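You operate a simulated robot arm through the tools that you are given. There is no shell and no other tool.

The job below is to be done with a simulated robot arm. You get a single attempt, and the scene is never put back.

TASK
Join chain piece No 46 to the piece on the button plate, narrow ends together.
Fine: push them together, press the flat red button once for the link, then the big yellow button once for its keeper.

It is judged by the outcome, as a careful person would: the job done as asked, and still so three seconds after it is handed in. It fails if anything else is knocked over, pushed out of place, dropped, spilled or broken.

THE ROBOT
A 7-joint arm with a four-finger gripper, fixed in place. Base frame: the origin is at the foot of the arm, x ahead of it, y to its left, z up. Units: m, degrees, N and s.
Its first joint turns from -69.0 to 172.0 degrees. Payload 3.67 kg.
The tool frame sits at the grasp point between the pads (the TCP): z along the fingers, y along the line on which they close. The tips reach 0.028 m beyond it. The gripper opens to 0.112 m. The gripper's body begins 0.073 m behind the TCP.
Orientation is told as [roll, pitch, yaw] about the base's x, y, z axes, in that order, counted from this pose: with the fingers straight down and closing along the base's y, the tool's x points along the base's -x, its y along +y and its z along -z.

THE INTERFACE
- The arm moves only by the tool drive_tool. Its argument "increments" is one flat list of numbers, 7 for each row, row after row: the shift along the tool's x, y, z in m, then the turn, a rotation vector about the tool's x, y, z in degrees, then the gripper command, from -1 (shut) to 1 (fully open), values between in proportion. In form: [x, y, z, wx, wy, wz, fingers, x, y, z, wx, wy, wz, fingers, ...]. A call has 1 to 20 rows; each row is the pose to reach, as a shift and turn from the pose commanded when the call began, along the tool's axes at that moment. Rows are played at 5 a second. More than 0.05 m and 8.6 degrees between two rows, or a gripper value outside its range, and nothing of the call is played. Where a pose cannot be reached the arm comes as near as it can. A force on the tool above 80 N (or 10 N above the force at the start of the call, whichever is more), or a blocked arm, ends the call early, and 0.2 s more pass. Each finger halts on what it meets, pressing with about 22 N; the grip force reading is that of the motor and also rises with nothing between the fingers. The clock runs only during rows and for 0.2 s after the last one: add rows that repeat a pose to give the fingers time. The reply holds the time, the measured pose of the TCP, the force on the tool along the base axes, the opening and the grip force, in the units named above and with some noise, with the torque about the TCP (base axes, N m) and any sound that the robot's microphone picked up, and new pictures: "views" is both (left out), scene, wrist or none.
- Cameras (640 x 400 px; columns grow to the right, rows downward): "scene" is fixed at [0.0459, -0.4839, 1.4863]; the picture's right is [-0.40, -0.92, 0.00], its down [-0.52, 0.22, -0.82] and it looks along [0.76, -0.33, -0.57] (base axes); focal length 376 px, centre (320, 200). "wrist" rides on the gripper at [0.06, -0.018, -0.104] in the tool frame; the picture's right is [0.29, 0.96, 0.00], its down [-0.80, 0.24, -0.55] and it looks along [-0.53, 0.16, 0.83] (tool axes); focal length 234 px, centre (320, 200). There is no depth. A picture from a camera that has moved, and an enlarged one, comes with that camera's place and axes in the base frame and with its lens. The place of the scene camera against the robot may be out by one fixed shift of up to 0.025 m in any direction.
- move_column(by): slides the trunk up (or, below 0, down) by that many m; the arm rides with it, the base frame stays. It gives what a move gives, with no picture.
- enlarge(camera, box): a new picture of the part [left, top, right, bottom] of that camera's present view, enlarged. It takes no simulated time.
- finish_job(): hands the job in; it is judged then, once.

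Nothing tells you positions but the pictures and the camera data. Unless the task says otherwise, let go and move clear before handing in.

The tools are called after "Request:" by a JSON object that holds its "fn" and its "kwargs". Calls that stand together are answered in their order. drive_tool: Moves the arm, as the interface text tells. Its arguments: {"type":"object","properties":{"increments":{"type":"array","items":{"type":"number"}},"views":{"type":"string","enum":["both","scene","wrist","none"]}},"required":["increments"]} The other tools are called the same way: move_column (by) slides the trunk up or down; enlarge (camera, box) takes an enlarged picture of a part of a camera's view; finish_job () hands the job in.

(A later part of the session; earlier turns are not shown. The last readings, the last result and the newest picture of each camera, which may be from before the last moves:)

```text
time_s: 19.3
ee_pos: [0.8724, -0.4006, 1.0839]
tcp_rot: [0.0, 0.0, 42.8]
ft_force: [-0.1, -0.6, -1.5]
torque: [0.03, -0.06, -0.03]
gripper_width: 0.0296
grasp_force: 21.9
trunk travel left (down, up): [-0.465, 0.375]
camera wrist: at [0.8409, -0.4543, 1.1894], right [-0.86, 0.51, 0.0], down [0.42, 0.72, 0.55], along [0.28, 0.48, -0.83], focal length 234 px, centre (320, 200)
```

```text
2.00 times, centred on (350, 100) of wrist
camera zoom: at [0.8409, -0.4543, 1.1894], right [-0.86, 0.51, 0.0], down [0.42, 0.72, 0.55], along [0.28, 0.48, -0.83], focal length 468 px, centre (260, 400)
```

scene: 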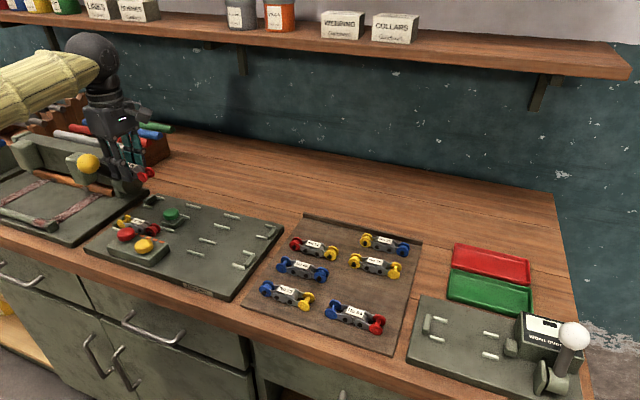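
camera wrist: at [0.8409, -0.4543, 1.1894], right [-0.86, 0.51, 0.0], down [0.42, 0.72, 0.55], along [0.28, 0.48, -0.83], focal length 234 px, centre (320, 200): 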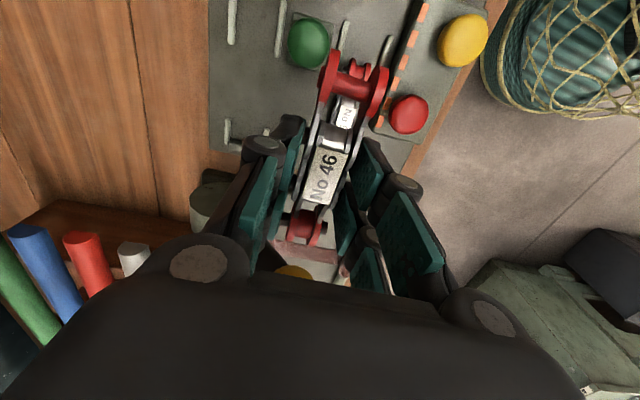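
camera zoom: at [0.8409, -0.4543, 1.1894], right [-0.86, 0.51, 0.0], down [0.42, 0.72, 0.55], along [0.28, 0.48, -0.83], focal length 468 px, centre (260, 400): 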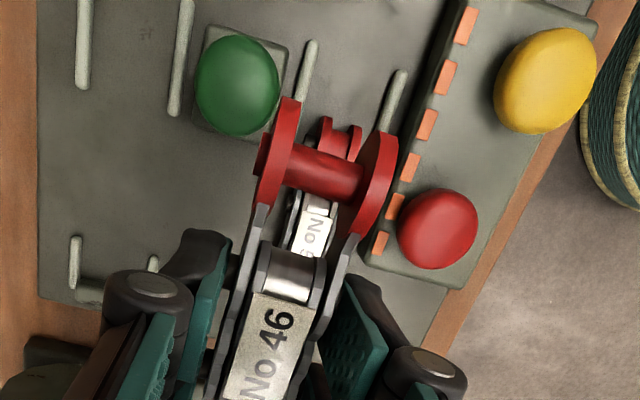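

The force is gone and the knob looks unmoved at the same pixel, but No 46 slipped about 4 mm backward in the grip. The knob stands near (0.955, -0.30, 1.065), so I'll stay clear of it. I'm rising and shifting toward the front for an unobstructed view of the plate.

Request:
{"fn": "drive_tool", "kwargs": {"increments": [0.0, 0.01, -0.04, 0, 0, 0, -1, -0.005, 0.04, -0.07, 0, 0, 0, -1, -0.02, 0.075, -0.076, 0, 0, 0, -1, -0.037, 0.1026, -0.076, 0, 0, 0, -1, -0.037, 0.1026, -0.076, 0, 0, 0, -1], "views": "both"}}

Request:
{"fn": "enlarge", "kwargs": {"camera": "wrist", "box": [150, 0, 420, 170]}}

Request:
{"fn": "enlarge", "kwargs": {"camera": "scene", "box": [0, 80, 200, 260]}}

```text
time_s: 20.4
ee_pos: [0.8372, -0.3192, 1.0248]
tcp_rot: [7.5, 7.1, 42.1]
ft_force: [-1.0, -0.9, -0.6]
torque: [0.05, -0.14, -0.03]
gripper_width: 0.0296
grasp_force: 22.2
trunk travel left (down, up): [-0.465, 0.375]
stopped in row 5: the arm was blocked; the commanded pose is now the measured one
camera wrist: at [0.8236, -0.3743, 1.1335], right [-0.84, 0.53, 0.16], down [0.53, 0.7, 0.48], along [0.14, 0.48, -0.87], focal length 234 px, centre (320, 200)
```

scene: 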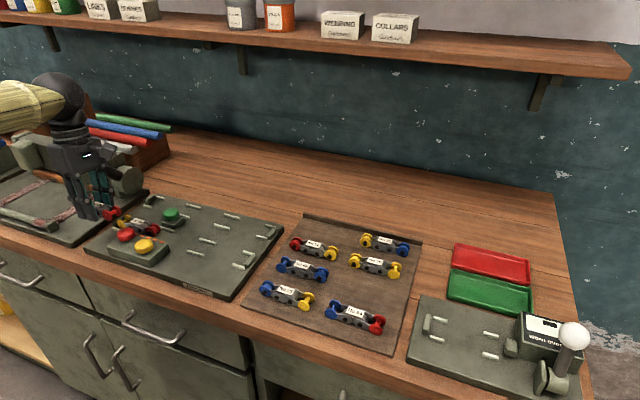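
wrist: 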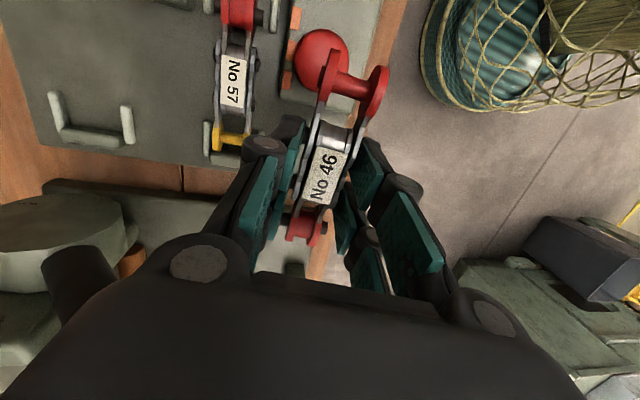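

```text
2.35 times, centred on (285, 85) of wrist
camera zoom: at [0.8236, -0.3743, 1.1335], right [-0.84, 0.53, 0.16], down [0.53, 0.7, 0.48], along [0.14, 0.48, -0.87], focal length 551 px, centre (402, 471)
```

zoom: 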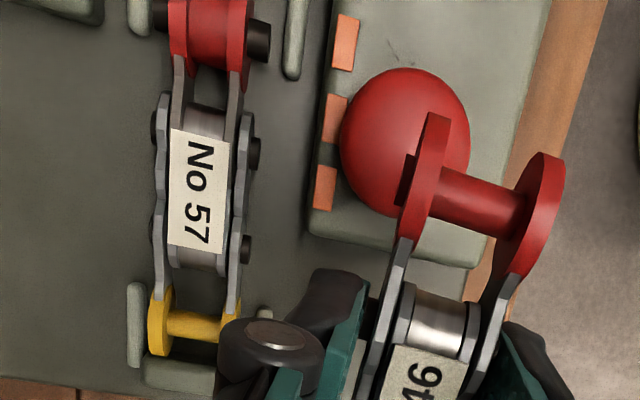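

```text
2.22 times, centred on (100, 170) of scene
camera zoom: at [0.0459, -0.4839, 1.4863], right [-0.4, -0.92, 0.0], down [-0.52, 0.22, -0.82], along [0.76, -0.33, -0.57], focal length 836 px, centre (809, 267)
```

zoom: 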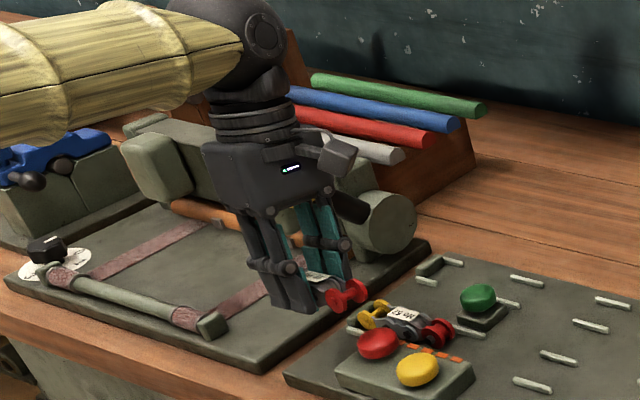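

The arm stopped as blocked with no force on the tool, and the hand has tilted about 7° and sunk. It looks like a joint limit rather than contact. I'll go back toward the last good pose in small steps.

Request:
{"fn": "drive_tool", "kwargs": {"increments": [0.009, -0.019, -0.0164, 1.9, -1.8, -0.2, -1, 0.018, -0.038, -0.0328, 3.7, -3.5, -0.3, -1], "views": "both"}}

```text
time_s: 21.0
ee_pos: [0.8601, -0.3566, 1.0545]
tcp_rot: [3.6, 3.8, 42.2]
ft_force: [0.6, 0.1, -1.9]
torque: [0.01, 0.05, 0.03]
gripper_width: 0.0296
grasp_force: 22.0
trunk travel left (down, up): [-0.465, 0.375]
camera wrist: at [0.8365, -0.4108, 1.1608], right [-0.85, 0.52, 0.08], down [0.48, 0.71, 0.51], along [0.21, 0.48, -0.85], focal length 234 px, centre (320, 200)
```

scene: 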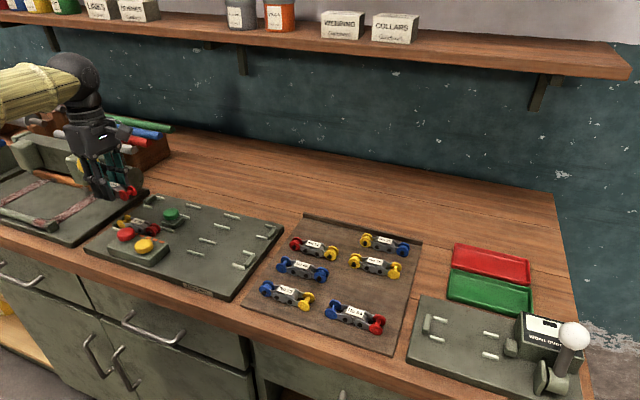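
wrist: 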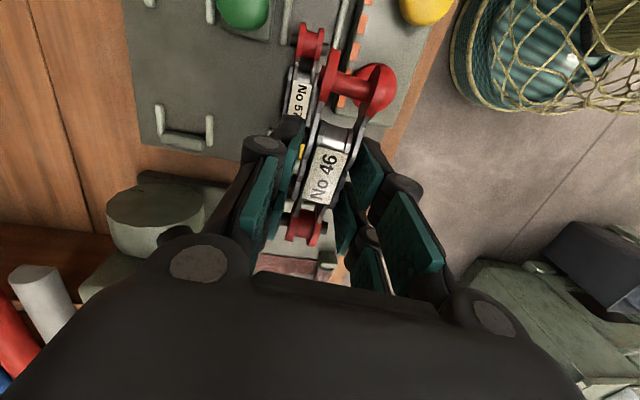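

Backing out works. I'll finish returning to the vertical pose, staying away from the knob.

Request:
{"fn": "drive_tool", "kwargs": {"increments": [0.009, -0.019, -0.0164, 1.8, -1.9, -0.3, -1, 0.018, -0.038, -0.0328, 3.6, -3.8, -0.6, -1, 0.038, -0.045, -0.0328, 3.6, -3.8, -0.6, -1], "views": "both"}}

Request:
{"fn": "enlarge", "kwargs": {"camera": "scene", "box": [0, 80, 200, 260]}}

Request:
{"fn": "enlarge", "kwargs": {"camera": "wrist", "box": [180, 0, 500, 200]}}

```text
time_s: 21.8
ee_pos: [0.862, -0.4164, 1.0863]
tcp_rot: [0.0, -0.1, 42.6]
ft_force: [-0.3, 0.1, -2.9]
torque: [-0.02, -0.05, 0.04]
gripper_width: 0.0298
grasp_force: 22.1
trunk travel left (down, up): [-0.465, 0.375]
camera wrist: at [0.8303, -0.4708, 1.1917], right [-0.86, 0.51, 0.0], down [0.42, 0.72, 0.56], along [0.28, 0.48, -0.83], focal length 234 px, centre (320, 200)
```

scene: 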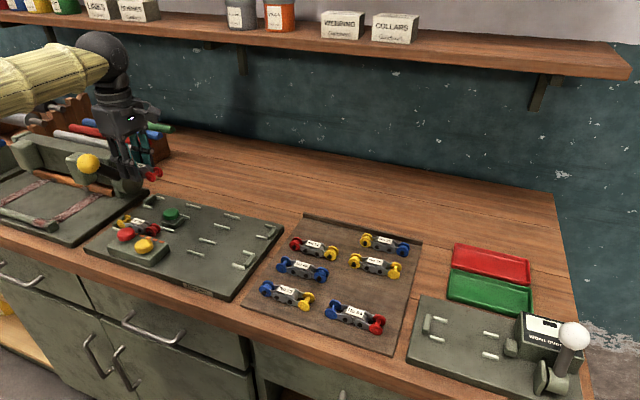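
wrist: 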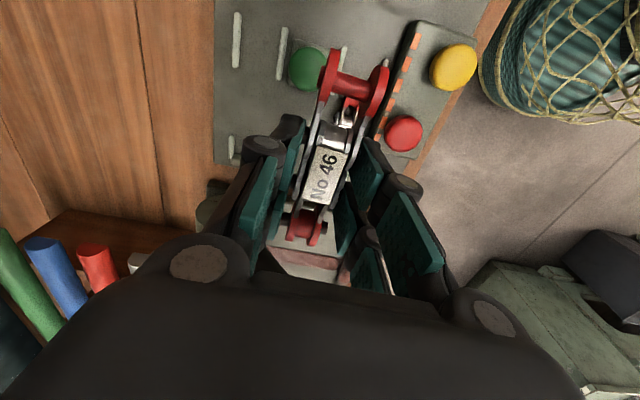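

```text
2.22 times, centred on (100, 170) of scene
camera zoom: at [0.0459, -0.4839, 1.4863], right [-0.4, -0.92, 0.0], down [-0.52, 0.22, -0.82], along [0.76, -0.33, -0.57], focal length 836 px, centre (809, 267)
```

zoom: 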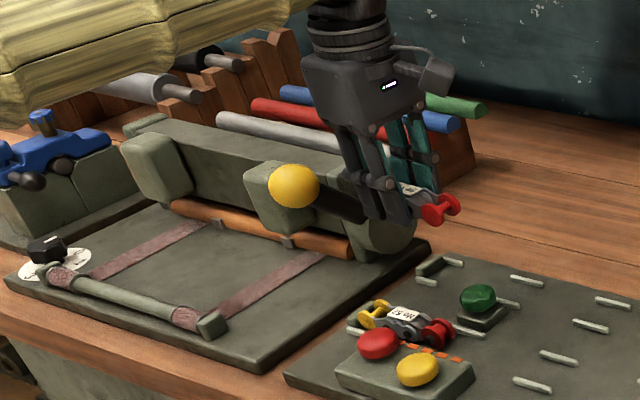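

```text
2.00 times, centred on (340, 100) of wrist
camera zoom: at [0.8303, -0.4708, 1.1917], right [-0.86, 0.51, 0.0], down [0.42, 0.72, 0.56], along [0.28, 0.48, -0.83], focal length 468 px, centre (280, 400)
```

zoom: 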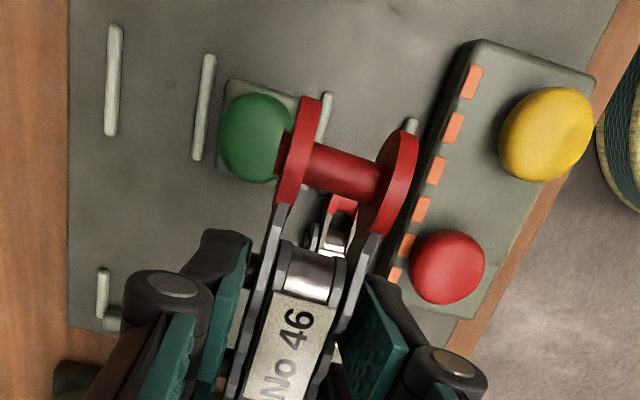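

The knob and lever are unmoved and the arm is vertical again. A small sideways shift toward the back should show No 57 and its lane beside the held piece.

Request:
{"fn": "drive_tool", "kwargs": {"increments": [0.0, -0.025, 0, 0, 0, 0, -1, 0.0, -0.05, 0, 0, 0, 0, -1, 0.0, -0.05, 0, 0, 0, 0, -1], "views": "wrist"}}

Request:
{"fn": "enlarge", "kwargs": {"camera": "wrist", "box": [260, 0, 500, 170]}}

```text
time_s: 22.6
ee_pos: [0.895, -0.4527, 1.0862]
tcp_rot: [-0.1, 0.0, 42.7]
ft_force: [0.3, 0.2, -1.6]
torque: [0.01, 0.01, 0.02]
gripper_width: 0.0298
grasp_force: 22.1
trunk travel left (down, up): [-0.465, 0.375]
camera wrist: at [0.8632, -0.5063, 1.1912], right [-0.86, 0.51, 0.0], down [0.42, 0.72, 0.55], along [0.28, 0.48, -0.83], focal length 234 px, centre (320, 200)
```

wrist: 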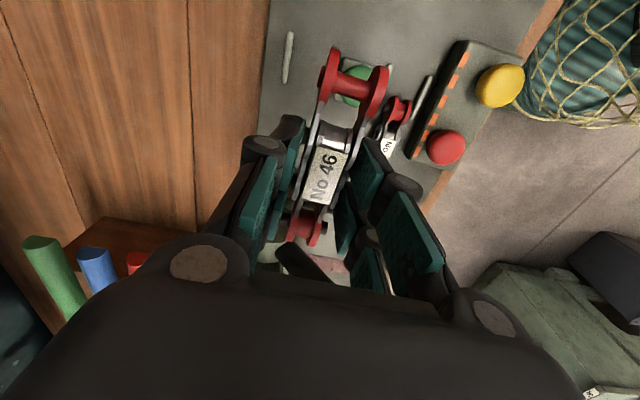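

```text
2.35 times, centred on (380, 85) of wrist
camera zoom: at [0.8632, -0.5063, 1.1912], right [-0.86, 0.51, 0.0], down [0.42, 0.72, 0.55], along [0.28, 0.48, -0.83], focal length 551 px, centre (179, 471)
```

zoom: 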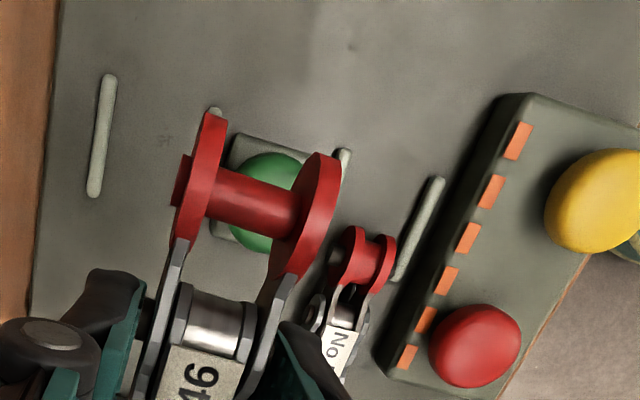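

I now have a clear view of the lane, rails and buttons. The lane axis is at about 44.6°, No 57's narrow end is near (0.822, -0.414), and the plate top is about 0.917. Next I'll check exactly how No 46 sits in the grip after the slip.

Request:
{"fn": "enlarge", "kwargs": {"camera": "wrist", "box": [270, 30, 410, 260]}}

Request:
{"fn": "enlarge", "kwargs": {"camera": "scene", "box": [80, 110, 230, 220]}}

```text
1.74 times, centred on (340, 145) of wrist
camera zoom: at [0.8632, -0.5063, 1.1912], right [-0.86, 0.51, 0.0], down [0.42, 0.72, 0.55], along [0.28, 0.48, -0.83], focal length 407 px, centre (285, 296)
```

zoom: 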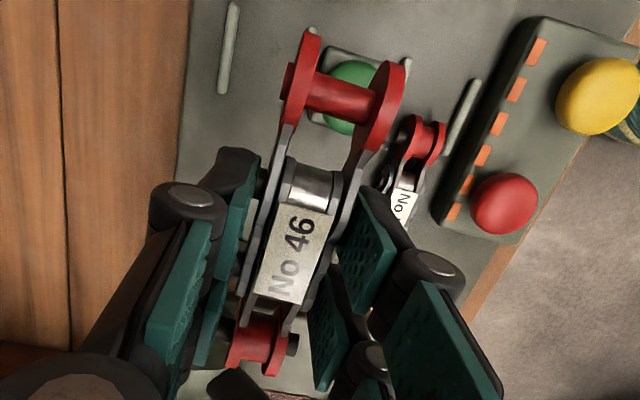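

```text
3.64 times, centred on (155, 165) of scene
camera zoom: at [0.0459, -0.4839, 1.4863], right [-0.4, -0.92, 0.0], down [-0.52, 0.22, -0.82], along [0.76, -0.33, -0.57], focal length 1367 px, centre (920, 327)
```

zoom: 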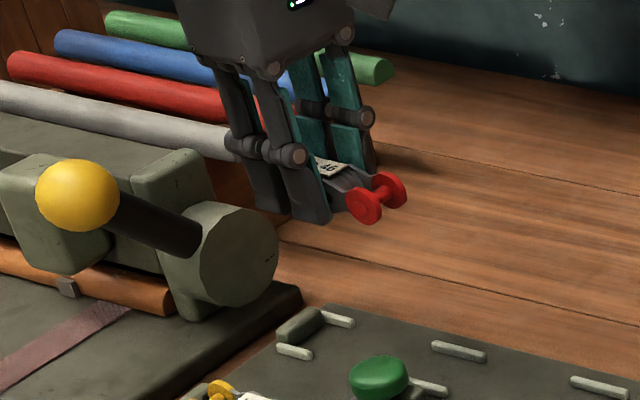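

The piece is level and parallel to the tool, shifted 5 mm toward its wide end. I'll move above the lane with a 15 mm gap to No 57 and turn to match the lane direction.

Request:
{"fn": "drive_tool", "kwargs": {"increments": [0.036, 0.025, 0, 0, 0, -0.6, -1, 0.072, 0.05, 0, 0, 0, -1.2, -1, 0.1062, 0.0743, 0, 0, 0, -1.9, -1, 0.1062, 0.0743, 0, 0, 0, -1.9, -1], "views": "both"}}

Request:
{"fn": "enlarge", "kwargs": {"camera": "wrist", "box": [230, 0, 470, 200]}}

```text
time_s: 23.6
ee_pos: [0.769, -0.4702, 1.0859]
tcp_rot: [0.1, 0.0, 44.6]
ft_force: [0.4, 0.0, -2.4]
torque: [-0.04, 0.0, 0.03]
gripper_width: 0.0298
grasp_force: 22.1
trunk travel left (down, up): [-0.465, 0.375]
camera wrist: at [0.7388, -0.5246, 1.1902], right [-0.88, 0.48, 0.0], down [0.4, 0.73, 0.55], along [0.26, 0.49, -0.83], focal length 234 px, centre (320, 200)
```

scene: 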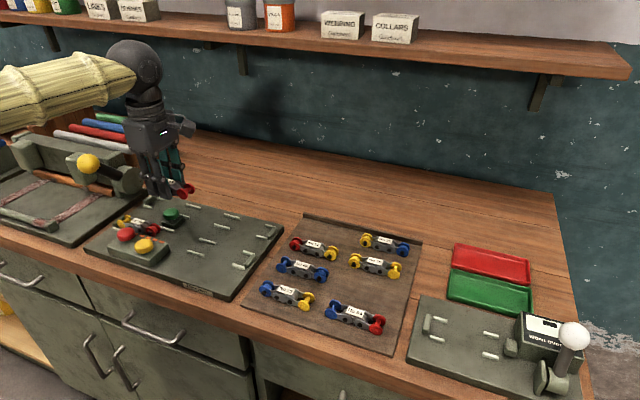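
wrist: 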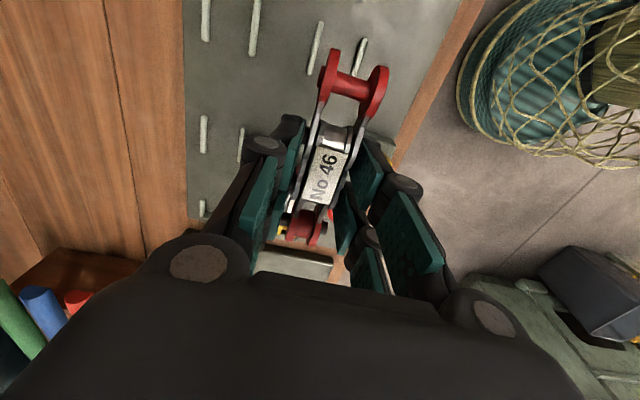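

```text
2.00 times, centred on (350, 100) of wrist
camera zoom: at [0.7388, -0.5246, 1.1902], right [-0.88, 0.48, 0.0], down [0.4, 0.73, 0.55], along [0.26, 0.49, -0.83], focal length 468 px, centre (260, 400)
```

zoom: 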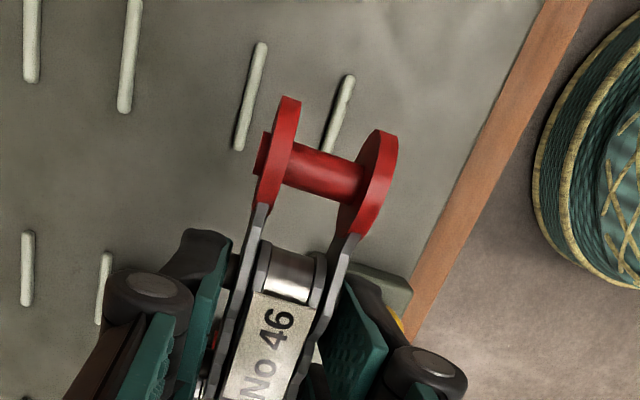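

The lane rails measured in the tool frame are parallel to the tool and centred within 1 mm of the piece. I'll lower 12 cm with the trunk and recheck just above the plate.

Request:
{"fn": "move_column", "kwargs": {"by": -0.115}}

Request:
{"fn": "drive_tool", "kwargs": {"increments": [0, 0, 0, 0, 0, 0, -1], "views": "both"}}

Request:
{"fn": "enlarge", "kwargs": {"camera": "wrist", "box": [230, 0, 470, 260]}}

Request:
{"fn": "enlarge", "kwargs": {"camera": "scene", "box": [80, 140, 260, 280]}}

```text
time_s: 25.1
ee_pos: [0.7679, -0.469, 0.9737]
tcp_rot: [0.1, 0.0, 44.5]
ft_force: [-0.7, -0.8, -2.1]
torque: [0.03, -0.01, -0.01]
gripper_width: 0.0299
grasp_force: 22.5
trunk travel left (down, up): [-0.35, 0.49]
```

```text
time_s: 25.5
ee_pos: [0.7683, -0.4683, 0.9721]
tcp_rot: [-0.1, 0.0, 44.6]
ft_force: [0.5, 0.0, -2.6]
torque: [0.01, 0.01, -0.01]
gripper_width: 0.0297
grasp_force: 21.5
trunk travel left (down, up): [-0.35, 0.49]
camera wrist: at [0.7382, -0.5241, 1.0763], right [-0.88, 0.48, 0.0], down [0.4, 0.73, 0.55], along [0.27, 0.49, -0.83], focal length 234 px, centre (320, 200)
```

scene: 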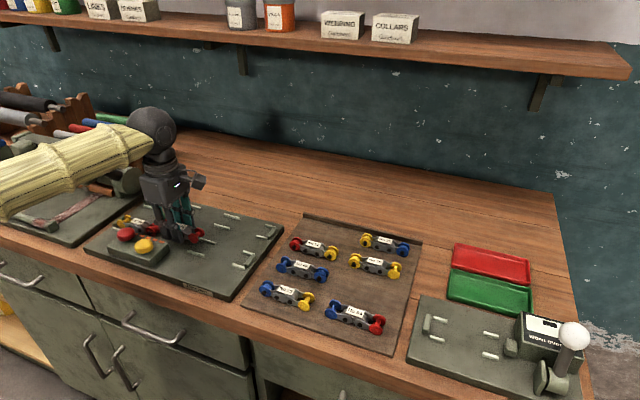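
wrist: 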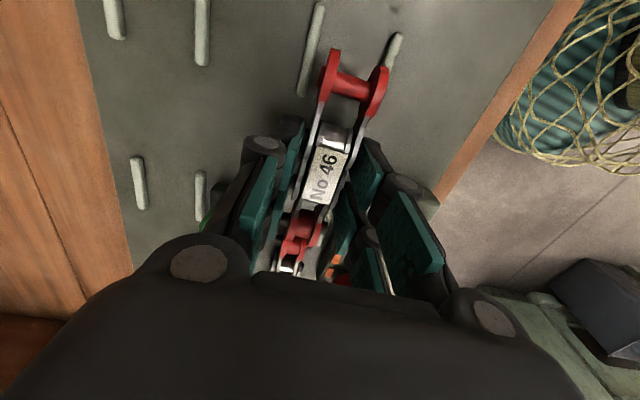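

```text
1.54 times, centred on (350, 130) of wrist
camera zoom: at [0.7382, -0.5241, 1.0763], right [-0.88, 0.48, 0.0], down [0.4, 0.73, 0.55], along [0.27, 0.49, -0.83], focal length 360 px, centre (274, 308)
```

zoom: 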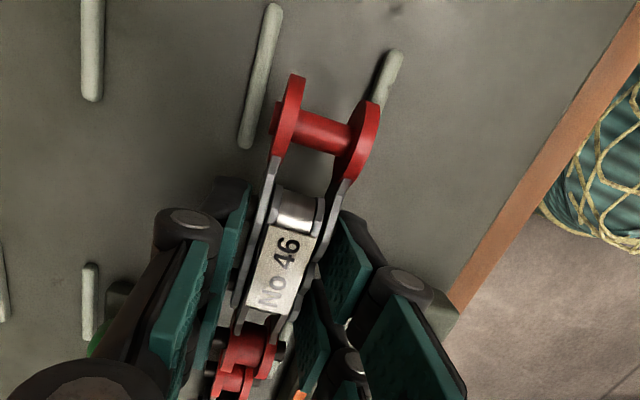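

```text
2.86 times, centred on (170, 210) of scene
camera zoom: at [0.0459, -0.4839, 1.4863], right [-0.4, -0.92, 0.0], down [-0.52, 0.22, -0.82], along [0.76, -0.33, -0.57], focal length 1074 px, centre (749, 171)
```

zoom: 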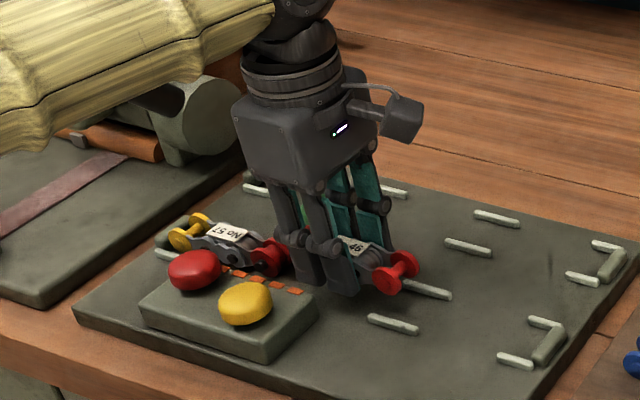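

The piece is centred in the lane: rails at ±22 mm, piece offset under 1 mm. I'll descend in small steps and watch for the touchdown force.

Request:
{"fn": "drive_tool", "kwargs": {"increments": [0, 0, 0.006, 0, 0, 0, -1, 0, 0, 0.012, 0, 0, 0, -1, 0, 0, 0.016, 0, 0, 0, -1, 0, 0, 0.016, 0, 0, 0, -1], "views": "none"}}

Request:
{"fn": "drive_tool", "kwargs": {"increments": [0, 0, 0.0025, 0, 0, 0, -1, 0, 0, 0.0025, 0, 0, 0, -1], "views": "wrist"}}

```text
time_s: 26.5
ee_pos: [0.7681, -0.4698, 0.9543]
tcp_rot: [0.0, 0.0, 44.5]
ft_force: [-0.5, -0.1, -1.8]
torque: [0.0, 0.0, -0.01]
gripper_width: 0.0297
grasp_force: 21.9
trunk travel left (down, up): [-0.35, 0.49]
```

```text
time_s: 27.1
ee_pos: [0.7687, -0.4694, 0.9532]
tcp_rot: [0.0, -0.1, 44.6]
ft_force: [-0.4, -0.3, -1.9]
torque: [0.04, 0.02, 0.02]
gripper_width: 0.0298
grasp_force: 22.4
trunk travel left (down, up): [-0.35, 0.49]
camera wrist: at [0.7382, -0.5249, 1.0573], right [-0.88, 0.48, 0.0], down [0.4, 0.73, 0.55], along [0.27, 0.49, -0.83], focal length 234 px, centre (320, 200)
```

wrist: 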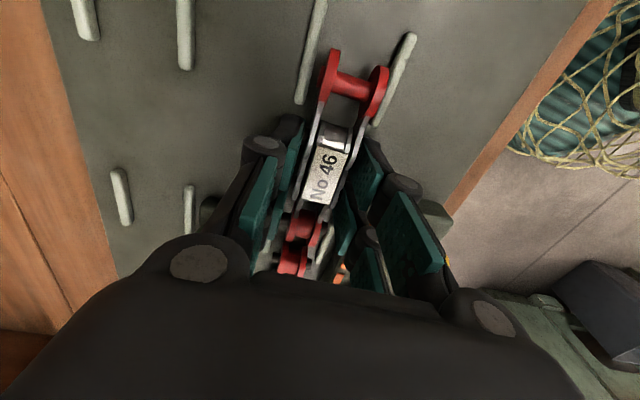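

No contact yet at TCP z≈0.953. I'll keep going down about 2 mm at a time.

Request:
{"fn": "drive_tool", "kwargs": {"increments": [0, 0, 0.0025, 0, 0, 0, -1, 0, 0, 0.0025, 0, 0, 0, -1], "views": "none"}}

Request:
{"fn": "drive_tool", "kwargs": {"increments": [0, 0, 0.002, 0, 0, 0, -1, 0, 0, 0.002, 0, 0, 0, -1], "views": "none"}}

```text
time_s: 27.7
ee_pos: [0.768, -0.4707, 0.9509]
tcp_rot: [-0.1, 0.1, 44.6]
ft_force: [0.3, 0.4, -2.0]
torque: [-0.02, 0.01, 0.01]
gripper_width: 0.03
grasp_force: 21.9
trunk travel left (down, up): [-0.35, 0.49]
```

```text
time_s: 28.3
ee_pos: [0.7681, -0.4697, 0.949]
tcp_rot: [0.0, 0.0, 44.6]
ft_force: [3.7, -2.7, 3.1]
torque: [-0.23, 0.07, 0.04]
gripper_width: 0.0298
grasp_force: 22.7
trunk travel left (down, up): [-0.35, 0.49]
```

Contact, with a sideways component pushing the tool toward the back by about 4.6 N. Something on the front side is touching, so I'll look before continuing.

Request:
{"fn": "drive_tool", "kwargs": {"increments": [0, 0, 0, 0, 0, 0, -1], "views": "both"}}

Request:
{"fn": "enlarge", "kwargs": {"camera": "wrist", "box": [270, 0, 430, 140]}}

Request:
{"fn": "enlarge", "kwargs": {"camera": "wrist", "box": [240, 180, 400, 300]}}

Request:
{"fn": "enlarge", "kwargs": {"camera": "scene", "box": [100, 190, 230, 280]}}

```text
time_s: 28.7
ee_pos: [0.768, -0.4701, 0.9486]
tcp_rot: [0.0, 0.0, 44.5]
ft_force: [4.2, -4.4, 4.6]
torque: [-0.27, 0.13, 0.01]
gripper_width: 0.0296
grasp_force: 21.7
trunk travel left (down, up): [-0.35, 0.49]
camera wrist: at [0.7378, -0.5249, 1.0532], right [-0.88, 0.48, 0.0], down [0.4, 0.73, 0.55], along [0.27, 0.49, -0.83], focal length 234 px, centre (320, 200)
```

scene: 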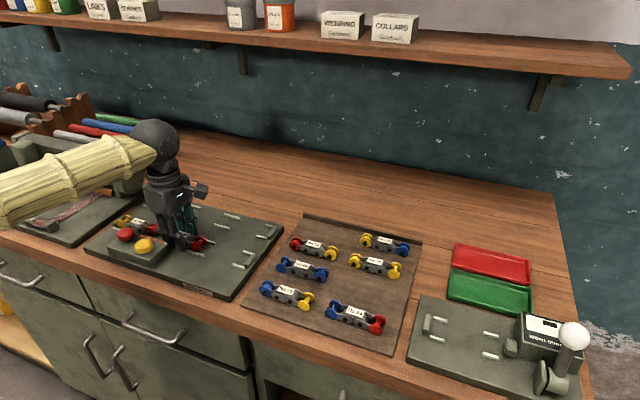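
wrist: 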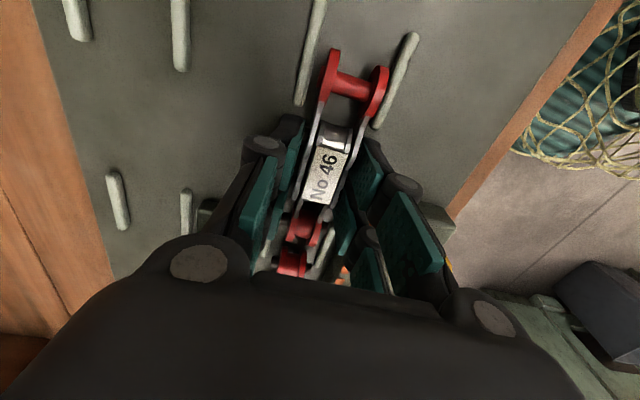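

```text
2.86 times, centred on (350, 70) of wrist
camera zoom: at [0.7378, -0.5249, 1.0532], right [-0.88, 0.48, 0.0], down [0.4, 0.73, 0.55], along [0.27, 0.49, -0.83], focal length 669 px, centre (234, 571)
```

zoom: 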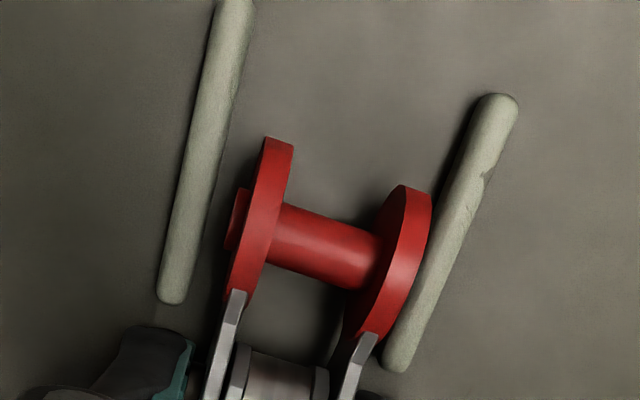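

```text
3.33 times, centred on (320, 240) of wrist
camera zoom: at [0.7378, -0.5249, 1.0532], right [-0.88, 0.48, 0.0], down [0.4, 0.73, 0.55], along [0.27, 0.49, -0.83], focal length 781 px, centre (320, 67)
```

zoom: 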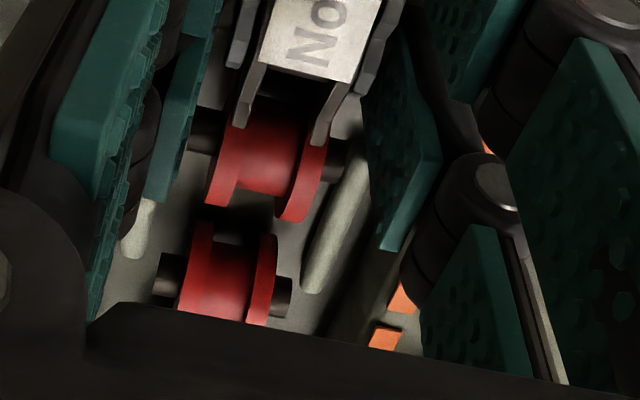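

```text
4.44 times, centred on (165, 235) of scene
camera zoom: at [0.0459, -0.4839, 1.4863], right [-0.4, -0.92, 0.0], down [-0.52, 0.22, -0.82], along [0.76, -0.33, -0.57], focal length 1671 px, centre (1009, 44)
```

zoom: 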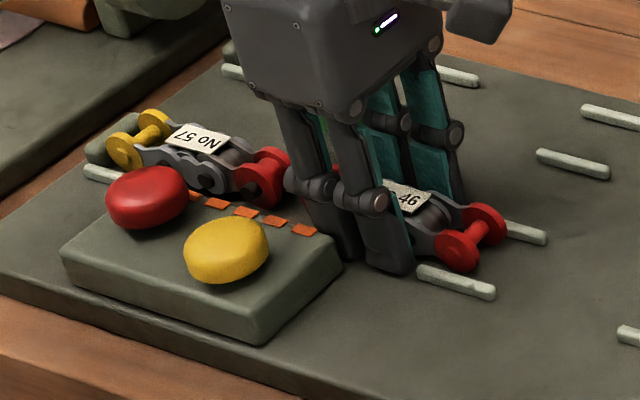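

The rails leave several millimetres around the piece, so I think the front finger is brushing the button block. The torque puts the sideways contact at the fingers and the vertical contact at the wide end. I'll lift 5 mm, shift 2.5 mm toward the back within the lane, and come down again.

Request:
{"fn": "drive_tool", "kwargs": {"increments": [0, 0, -0.005, 0, 0, 0, -1, 0, 0, -0.005, 0, 0, 0, -1], "views": "none"}}

Request:
{"fn": "drive_tool", "kwargs": {"increments": [0, -0.0025, 0, 0, 0, 0, -1, 0, -0.0025, 0.0015, 0, 0, 0, -1, 0, -0.0025, 0.0015, 0, 0, 0, -1], "views": "none"}}

Request:
{"fn": "drive_tool", "kwargs": {"increments": [0, 0, 0.0015, 0, 0, 0, -1, 0, 0, 0.0015, 0, 0, 0, -1], "views": "none"}}

```text
time_s: 29.3
ee_pos: [0.7685, -0.469, 0.9527]
tcp_rot: [0.2, -0.1, 44.5]
ft_force: [0.6, -0.3, -1.4]
torque: [-0.03, 0.0, 0.03]
gripper_width: 0.03
grasp_force: 21.8
trunk travel left (down, up): [-0.35, 0.49]
```

```text
time_s: 30.1
ee_pos: [0.7694, -0.472, 0.9511]
tcp_rot: [-0.1, 0.1, 44.7]
ft_force: [0.0, -0.5, -2.3]
torque: [0.01, 0.04, -0.02]
gripper_width: 0.0297
grasp_force: 22.1
trunk travel left (down, up): [-0.35, 0.49]
```

```text
time_s: 30.7
ee_pos: [0.7698, -0.4707, 0.951]
tcp_rot: [0.0, 0.0, 44.6]
ft_force: [0.2, 0.2, -1.8]
torque: [-0.02, -0.01, -0.01]
gripper_width: 0.0295
grasp_force: 21.6
trunk travel left (down, up): [-0.35, 0.49]
```

No contact and no side force yet. I'll continue down in 1.5 mm steps.

Request:
{"fn": "drive_tool", "kwargs": {"increments": [0, 0, 0.0015, 0, 0, 0, -1, 0, 0, 0.0015, 0, 0, 0, -1], "views": "none"}}

Request:
{"fn": "drive_tool", "kwargs": {"increments": [0, 0, 0.001, 0, 0, 0, -1, 0, 0, 0.001, 0, 0, 0, -1], "views": "none"}}

```text
time_s: 31.3
ee_pos: [0.7711, -0.4708, 0.9496]
tcp_rot: [0.0, -0.1, 44.5]
ft_force: [0.8, 0.4, -2.6]
torque: [0.01, -0.03, 0.02]
gripper_width: 0.03
grasp_force: 22.2
trunk travel left (down, up): [-0.35, 0.49]
```

```text
time_s: 31.9
ee_pos: [0.7699, -0.4701, 0.9505]
tcp_rot: [0.0, -0.1, 44.6]
ft_force: [0.7, -1.0, 2.9]
torque: [-0.31, 0.11, 0.14]
gripper_width: 0.03
grasp_force: 22.6
trunk travel left (down, up): [-0.35, 0.49]
```

Now it's a clean vertical touchdown at the wide end with almost no side force. I'll check both ends against the rails before releasing.

Request:
{"fn": "drive_tool", "kwargs": {"increments": [0, 0, 0.0005, 0, 0, 0, -1], "views": "wrist"}}

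Request:
{"fn": "enlarge", "kwargs": {"camera": "wrist", "box": [270, 0, 430, 140]}}

Request:
{"fn": "enlarge", "kwargs": {"camera": "wrist", "box": [240, 180, 400, 300]}}

Request:
{"fn": "enlarge", "kwargs": {"camera": "scene", "box": [130, 200, 230, 270]}}

```text
time_s: 32.3
ee_pos: [0.7702, -0.4706, 0.948]
tcp_rot: [-0.1, 0.0, 44.6]
ft_force: [2.6, -1.9, 6.9]
torque: [-0.54, 0.32, 0.21]
gripper_width: 0.0298
grasp_force: 21.8
trunk travel left (down, up): [-0.35, 0.49]
camera wrist: at [0.7399, -0.5257, 1.0532], right [-0.88, 0.48, 0.0], down [0.4, 0.73, 0.55], along [0.27, 0.49, -0.83], focal length 234 px, centre (320, 200)
```

wrist: 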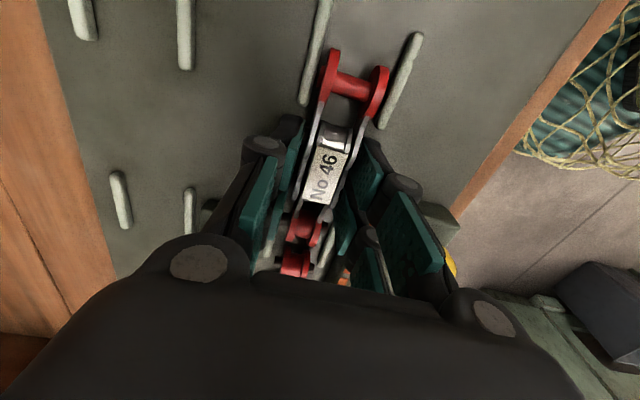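

```text
2.86 times, centred on (350, 70) of wrist
camera zoom: at [0.7399, -0.5257, 1.0532], right [-0.88, 0.48, 0.0], down [0.4, 0.73, 0.55], along [0.27, 0.49, -0.83], focal length 669 px, centre (234, 571)
```

zoom: 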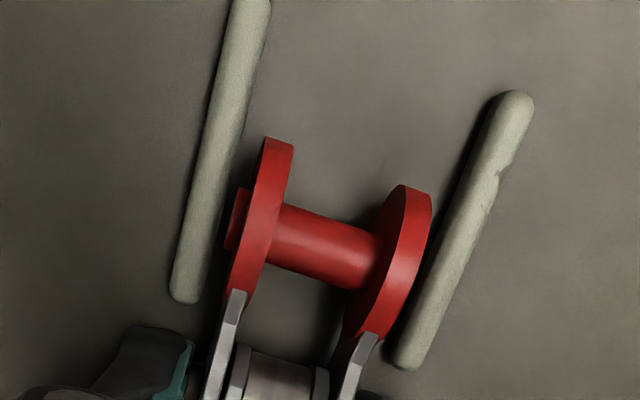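

```text
3.33 times, centred on (320, 240) of wrist
camera zoom: at [0.7399, -0.5257, 1.0532], right [-0.88, 0.48, 0.0], down [0.4, 0.73, 0.55], along [0.27, 0.49, -0.83], focal length 781 px, centre (320, 67)
```

zoom: 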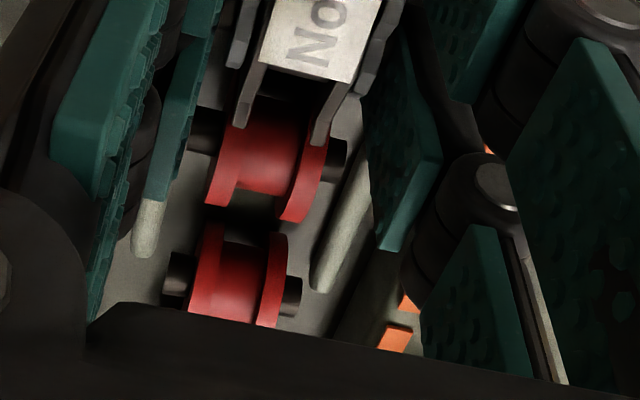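

```text
5.71 times, centred on (180, 235) of scene
camera zoom: at [0.0459, -0.4839, 1.4863], right [-0.4, -0.92, 0.0], down [-0.52, 0.22, -0.82], along [0.76, -0.33, -0.57], focal length 2148 px, centre (1120, 0)
```

zoom: 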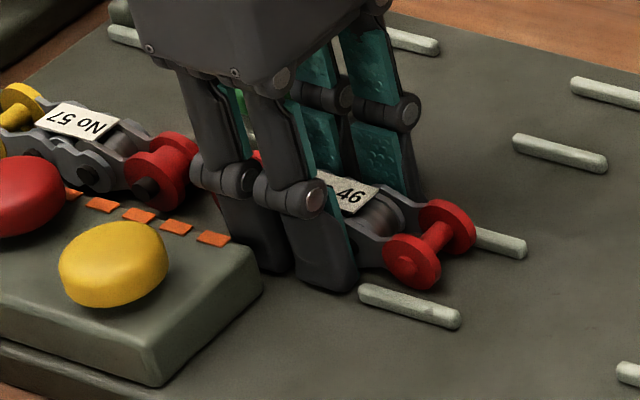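

No 46 sits between both rail pairs, in line with No 57 with only a few millimetres between the narrow ends. I'll open the fingers just a little to let it settle.

Request:
{"fn": "drive_tool", "kwargs": {"increments": [0, 0, -0.0005, 0, 0, 0, -0.44, 0, 0, -0.0005, 0, 0, 0, -0.41, 0, 0, -0.0005, 0, 0, 0, -0.38, 0, 0, -0.0005, 0, 0, 0, -0.36, 0, 0, -0.0005, 0, 0, 0, -0.36], "views": "both"}}

Request:
{"fn": "enlarge", "kwargs": {"camera": "wrist", "box": [240, 0, 430, 300]}}

Request:
{"fn": "enlarge", "kwargs": {"camera": "scene", "box": [130, 200, 230, 270]}}

```text
time_s: 33.5
ee_pos: [0.77, -0.4707, 0.9485]
tcp_rot: [-0.1, 0.0, 44.5]
ft_force: [1.4, -2.2, -0.5]
torque: [-0.07, 0.0, -0.07]
gripper_width: 0.0344
grasp_force: 0.2
trunk travel left (down, up): [-0.35, 0.49]
camera wrist: at [0.7403, -0.526, 1.0527], right [-0.88, 0.48, 0.0], down [0.4, 0.73, 0.55], along [0.27, 0.49, -0.83], focal length 234 px, centre (320, 200)
```

scene: 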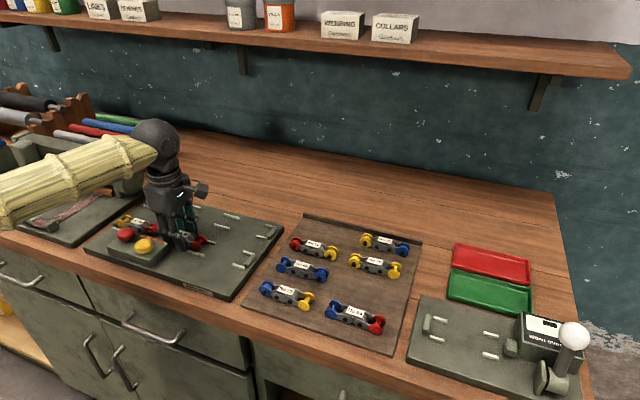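
wrist: 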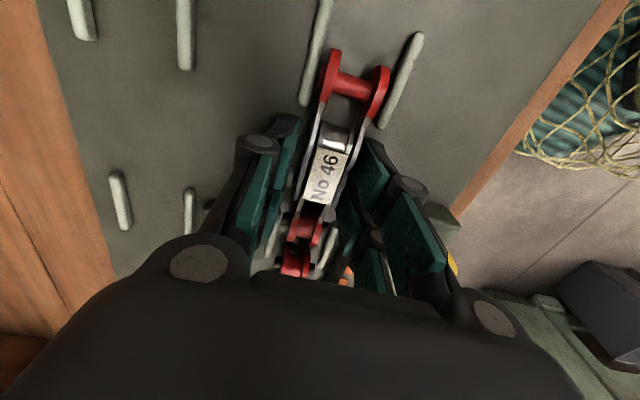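

```text
1.33 times, centred on (335, 150) of wrist
camera zoom: at [0.7403, -0.526, 1.0527], right [-0.88, 0.48, 0.0], down [0.4, 0.73, 0.55], along [0.27, 0.49, -0.83], focal length 312 px, centre (300, 267)
```

zoom: 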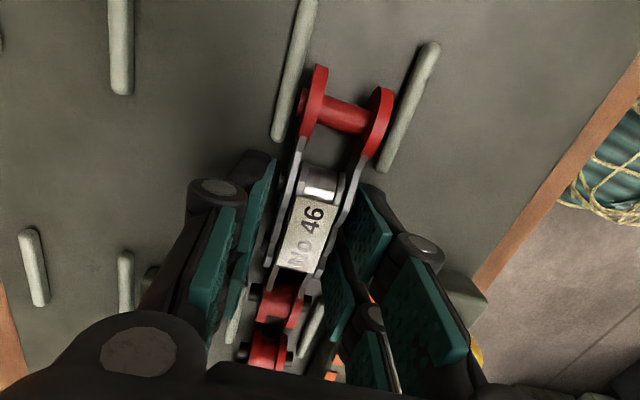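

```text
5.71 times, centred on (180, 235) of scene
camera zoom: at [0.0459, -0.4839, 1.4863], right [-0.4, -0.92, 0.0], down [-0.52, 0.22, -0.82], along [0.76, -0.33, -0.57], focal length 2148 px, centre (1120, 0)
```

zoom: 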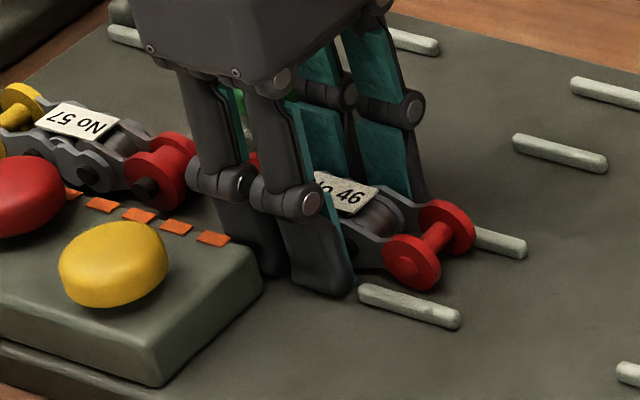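

The piece is released and standing in the lane, and the fingers have touched a low feature at 34 mm opening. I'll raise 8 mm to clear the rails, check that the piece stays put, then regrip higher up for the push.

Request:
{"fn": "drive_tool", "kwargs": {"increments": [0, 0, -0.004, 0, 0, 0, -0.38, 0, 0, -0.008, 0, 0, 0, -0.38, 0.003, 0.0, -0.008, 0, 0, 0, -0.38], "views": "both"}}

Request:
{"fn": "enlarge", "kwargs": {"camera": "wrist", "box": [240, 180, 400, 300]}}

Request:
{"fn": "enlarge", "kwargs": {"camera": "wrist", "box": [270, 0, 430, 140]}}

Request:
{"fn": "enlarge", "kwargs": {"camera": "scene", "box": [130, 200, 230, 270]}}

```text
time_s: 34.3
ee_pos: [0.7669, -0.4735, 0.9557]
tcp_rot: [-0.1, 0.1, 44.7]
ft_force: [-0.3, 0.6, 0.7]
torque: [0.01, 0.01, -0.01]
gripper_width: 0.0348
grasp_force: 0.0
trunk travel left (down, up): [-0.35, 0.49]
camera wrist: at [0.7375, -0.528, 1.0608], right [-0.88, 0.48, 0.0], down [0.4, 0.73, 0.55], along [0.27, 0.49, -0.83], focal length 234 px, centre (320, 200)
```

scene: 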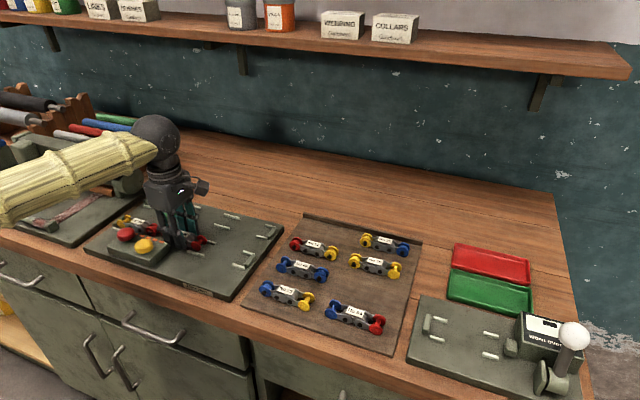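
wrist: 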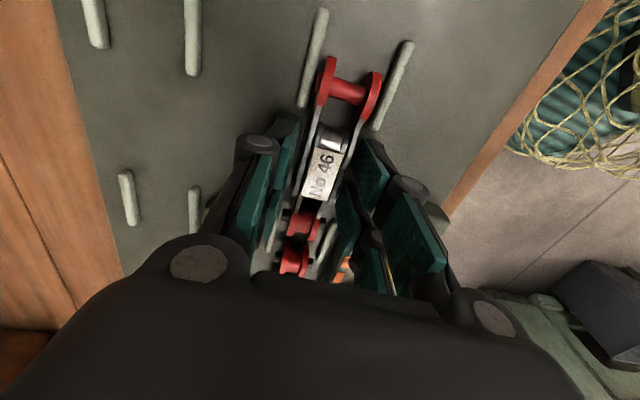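

```text
3.33 times, centred on (320, 240) of wrist
camera zoom: at [0.7375, -0.528, 1.0608], right [-0.88, 0.48, 0.0], down [0.4, 0.73, 0.55], along [0.27, 0.49, -0.83], focal length 781 px, centre (320, 67)
```

zoom: 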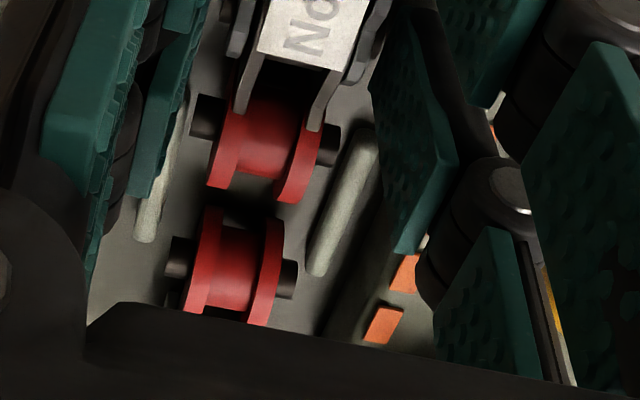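

```text
2.86 times, centred on (350, 70) of wrist
camera zoom: at [0.7375, -0.528, 1.0608], right [-0.88, 0.48, 0.0], down [0.4, 0.73, 0.55], along [0.27, 0.49, -0.83], focal length 669 px, centre (234, 571)
```

zoom: 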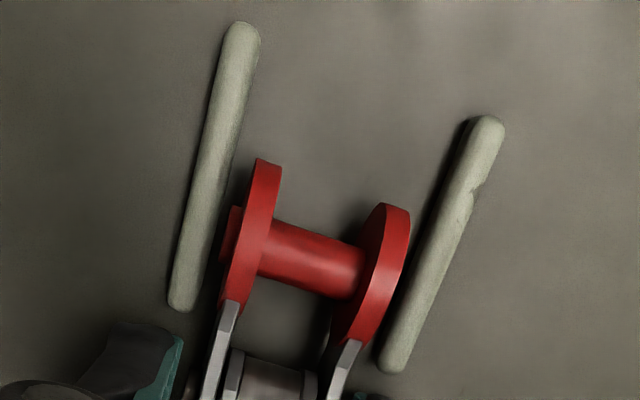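

```text
5.71 times, centred on (180, 235) of scene
camera zoom: at [0.0459, -0.4839, 1.4863], right [-0.4, -0.92, 0.0], down [-0.52, 0.22, -0.82], along [0.76, -0.33, -0.57], focal length 2148 px, centre (1120, 0)
```

zoom: 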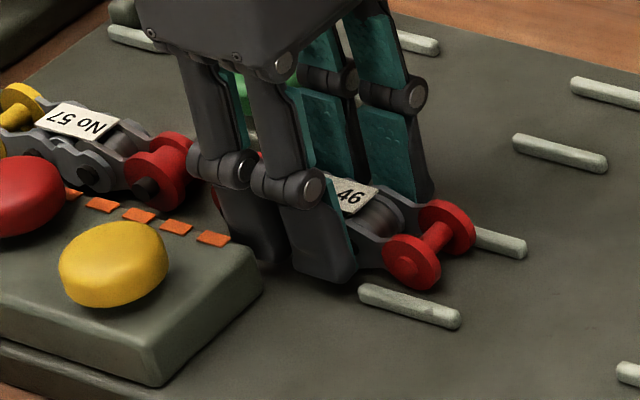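

No 46 now lies flat and about 3 mm toward the back of the lane centreline, with about 36 mm between the spool centres. I'll grip it at this height, slide 3.5 mm to the lane centre, and check.

Request:
{"fn": "drive_tool", "kwargs": {"increments": [0, 0, 0, 0, 0, 0, -0.44, 0, 0, 0, 0, 0, 0, -0.5, 0, 0, 0, 0, 0, 0, -1, 0, 0, 0, 0, 0, 0, -1, 0, 0.0012, 0, 0, 0, 0, -1, 0, 0.0024, 0, 0, 0, 0, -1, 0, 0.0035, 0, 0, 0, 0, -1, 0, 0.0035, 0, 0, 0, 0, -1], "views": "wrist"}}

Request:
{"fn": "enlarge", "kwargs": {"camera": "wrist", "box": [240, 180, 400, 300]}}

Request:
{"fn": "enlarge", "kwargs": {"camera": "wrist", "box": [270, 0, 430, 140]}}

```text
time_s: 36.1
ee_pos: [0.7653, -0.471, 0.9566]
tcp_rot: [0.0, -0.1, 44.5]
ft_force: [0.9, -0.1, 0.4]
torque: [0.06, 0.0, -0.03]
gripper_width: 0.0298
grasp_force: 21.5
trunk travel left (down, up): [-0.35, 0.49]
camera wrist: at [0.7351, -0.5258, 1.0609], right [-0.88, 0.48, 0.0], down [0.4, 0.73, 0.55], along [0.27, 0.49, -0.83], focal length 234 px, centre (320, 200)
```

wrist: 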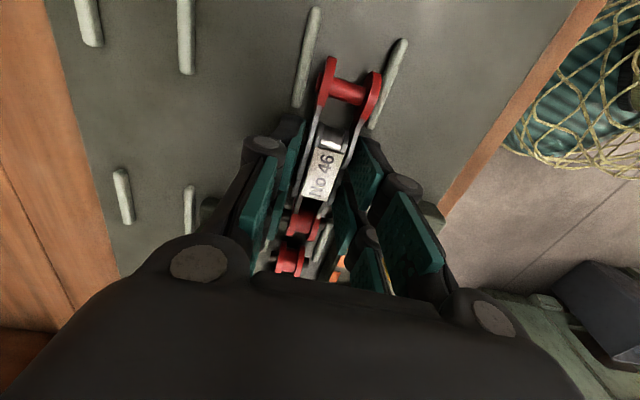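

```text
3.33 times, centred on (320, 240) of wrist
camera zoom: at [0.7351, -0.5258, 1.0609], right [-0.88, 0.48, 0.0], down [0.4, 0.73, 0.55], along [0.27, 0.49, -0.83], focal length 781 px, centre (320, 67)
```

zoom: 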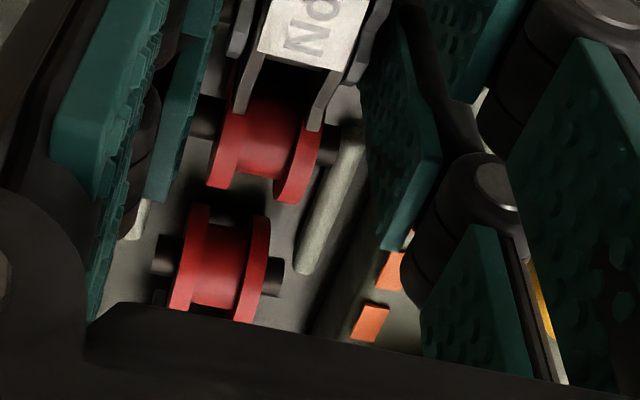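

```text
2.86 times, centred on (350, 70) of wrist
camera zoom: at [0.7351, -0.5258, 1.0609], right [-0.88, 0.48, 0.0], down [0.4, 0.73, 0.55], along [0.27, 0.49, -0.83], focal length 669 px, centre (234, 571)
```

zoom: 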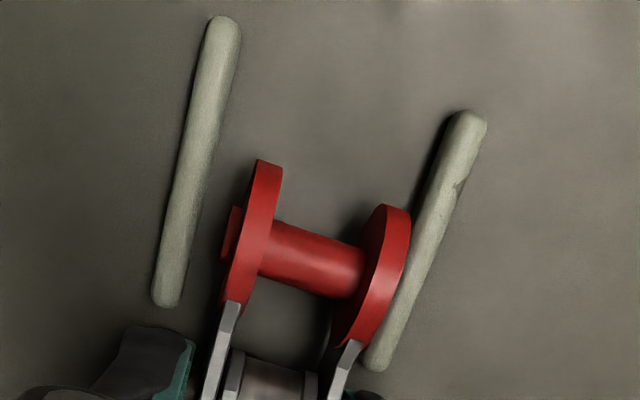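

No 46 now slides freely in the lane and is about 1 mm too far forward, so I'll take that back. Then I'll push toward No 57 in small steps.

Request:
{"fn": "drive_tool", "kwargs": {"increments": [-0.002, -0.0005, 0, 0, 0, 0, -1, -0.005, -0.001, 0, 0, 0, 0, -1, -0.008, -0.001, 0, 0, 0, 0, -1, -0.008, -0.001, 0, 0, 0, 0, -1], "views": "wrist"}}

Request:
{"fn": "enlarge", "kwargs": {"camera": "wrist", "box": [240, 180, 400, 300]}}

```text
time_s: 37.1
ee_pos: [0.7717, -0.4654, 0.9569]
tcp_rot: [0.0, 0.0, 44.5]
ft_force: [-1.4, -2.1, 2.2]
torque: [-0.07, 0.07, 0.02]
gripper_width: 0.0297
grasp_force: 22.2
trunk travel left (down, up): [-0.35, 0.49]
camera wrist: at [0.7415, -0.5209, 1.0609], right [-0.88, 0.48, 0.0], down [0.4, 0.73, 0.55], along [0.27, 0.49, -0.83], focal length 234 px, centre (320, 200)
```

wrist: 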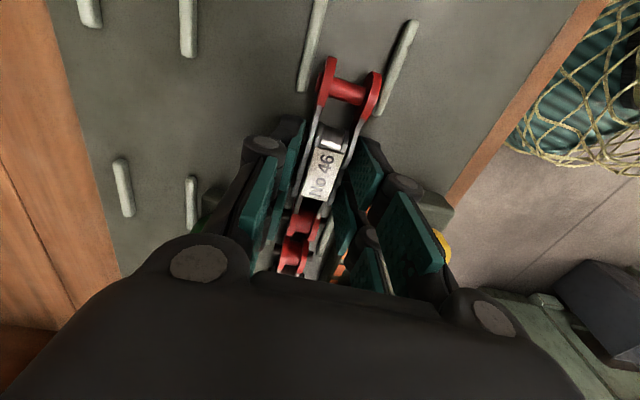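

```text
3.33 times, centred on (320, 240) of wrist
camera zoom: at [0.7415, -0.5209, 1.0609], right [-0.88, 0.48, 0.0], down [0.4, 0.73, 0.55], along [0.27, 0.49, -0.83], focal length 781 px, centre (320, 67)
```

zoom: 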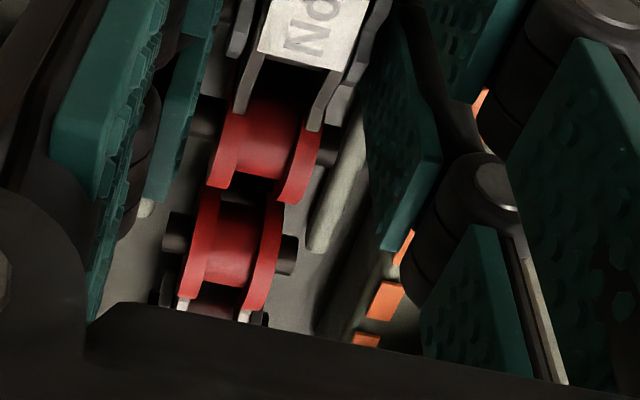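

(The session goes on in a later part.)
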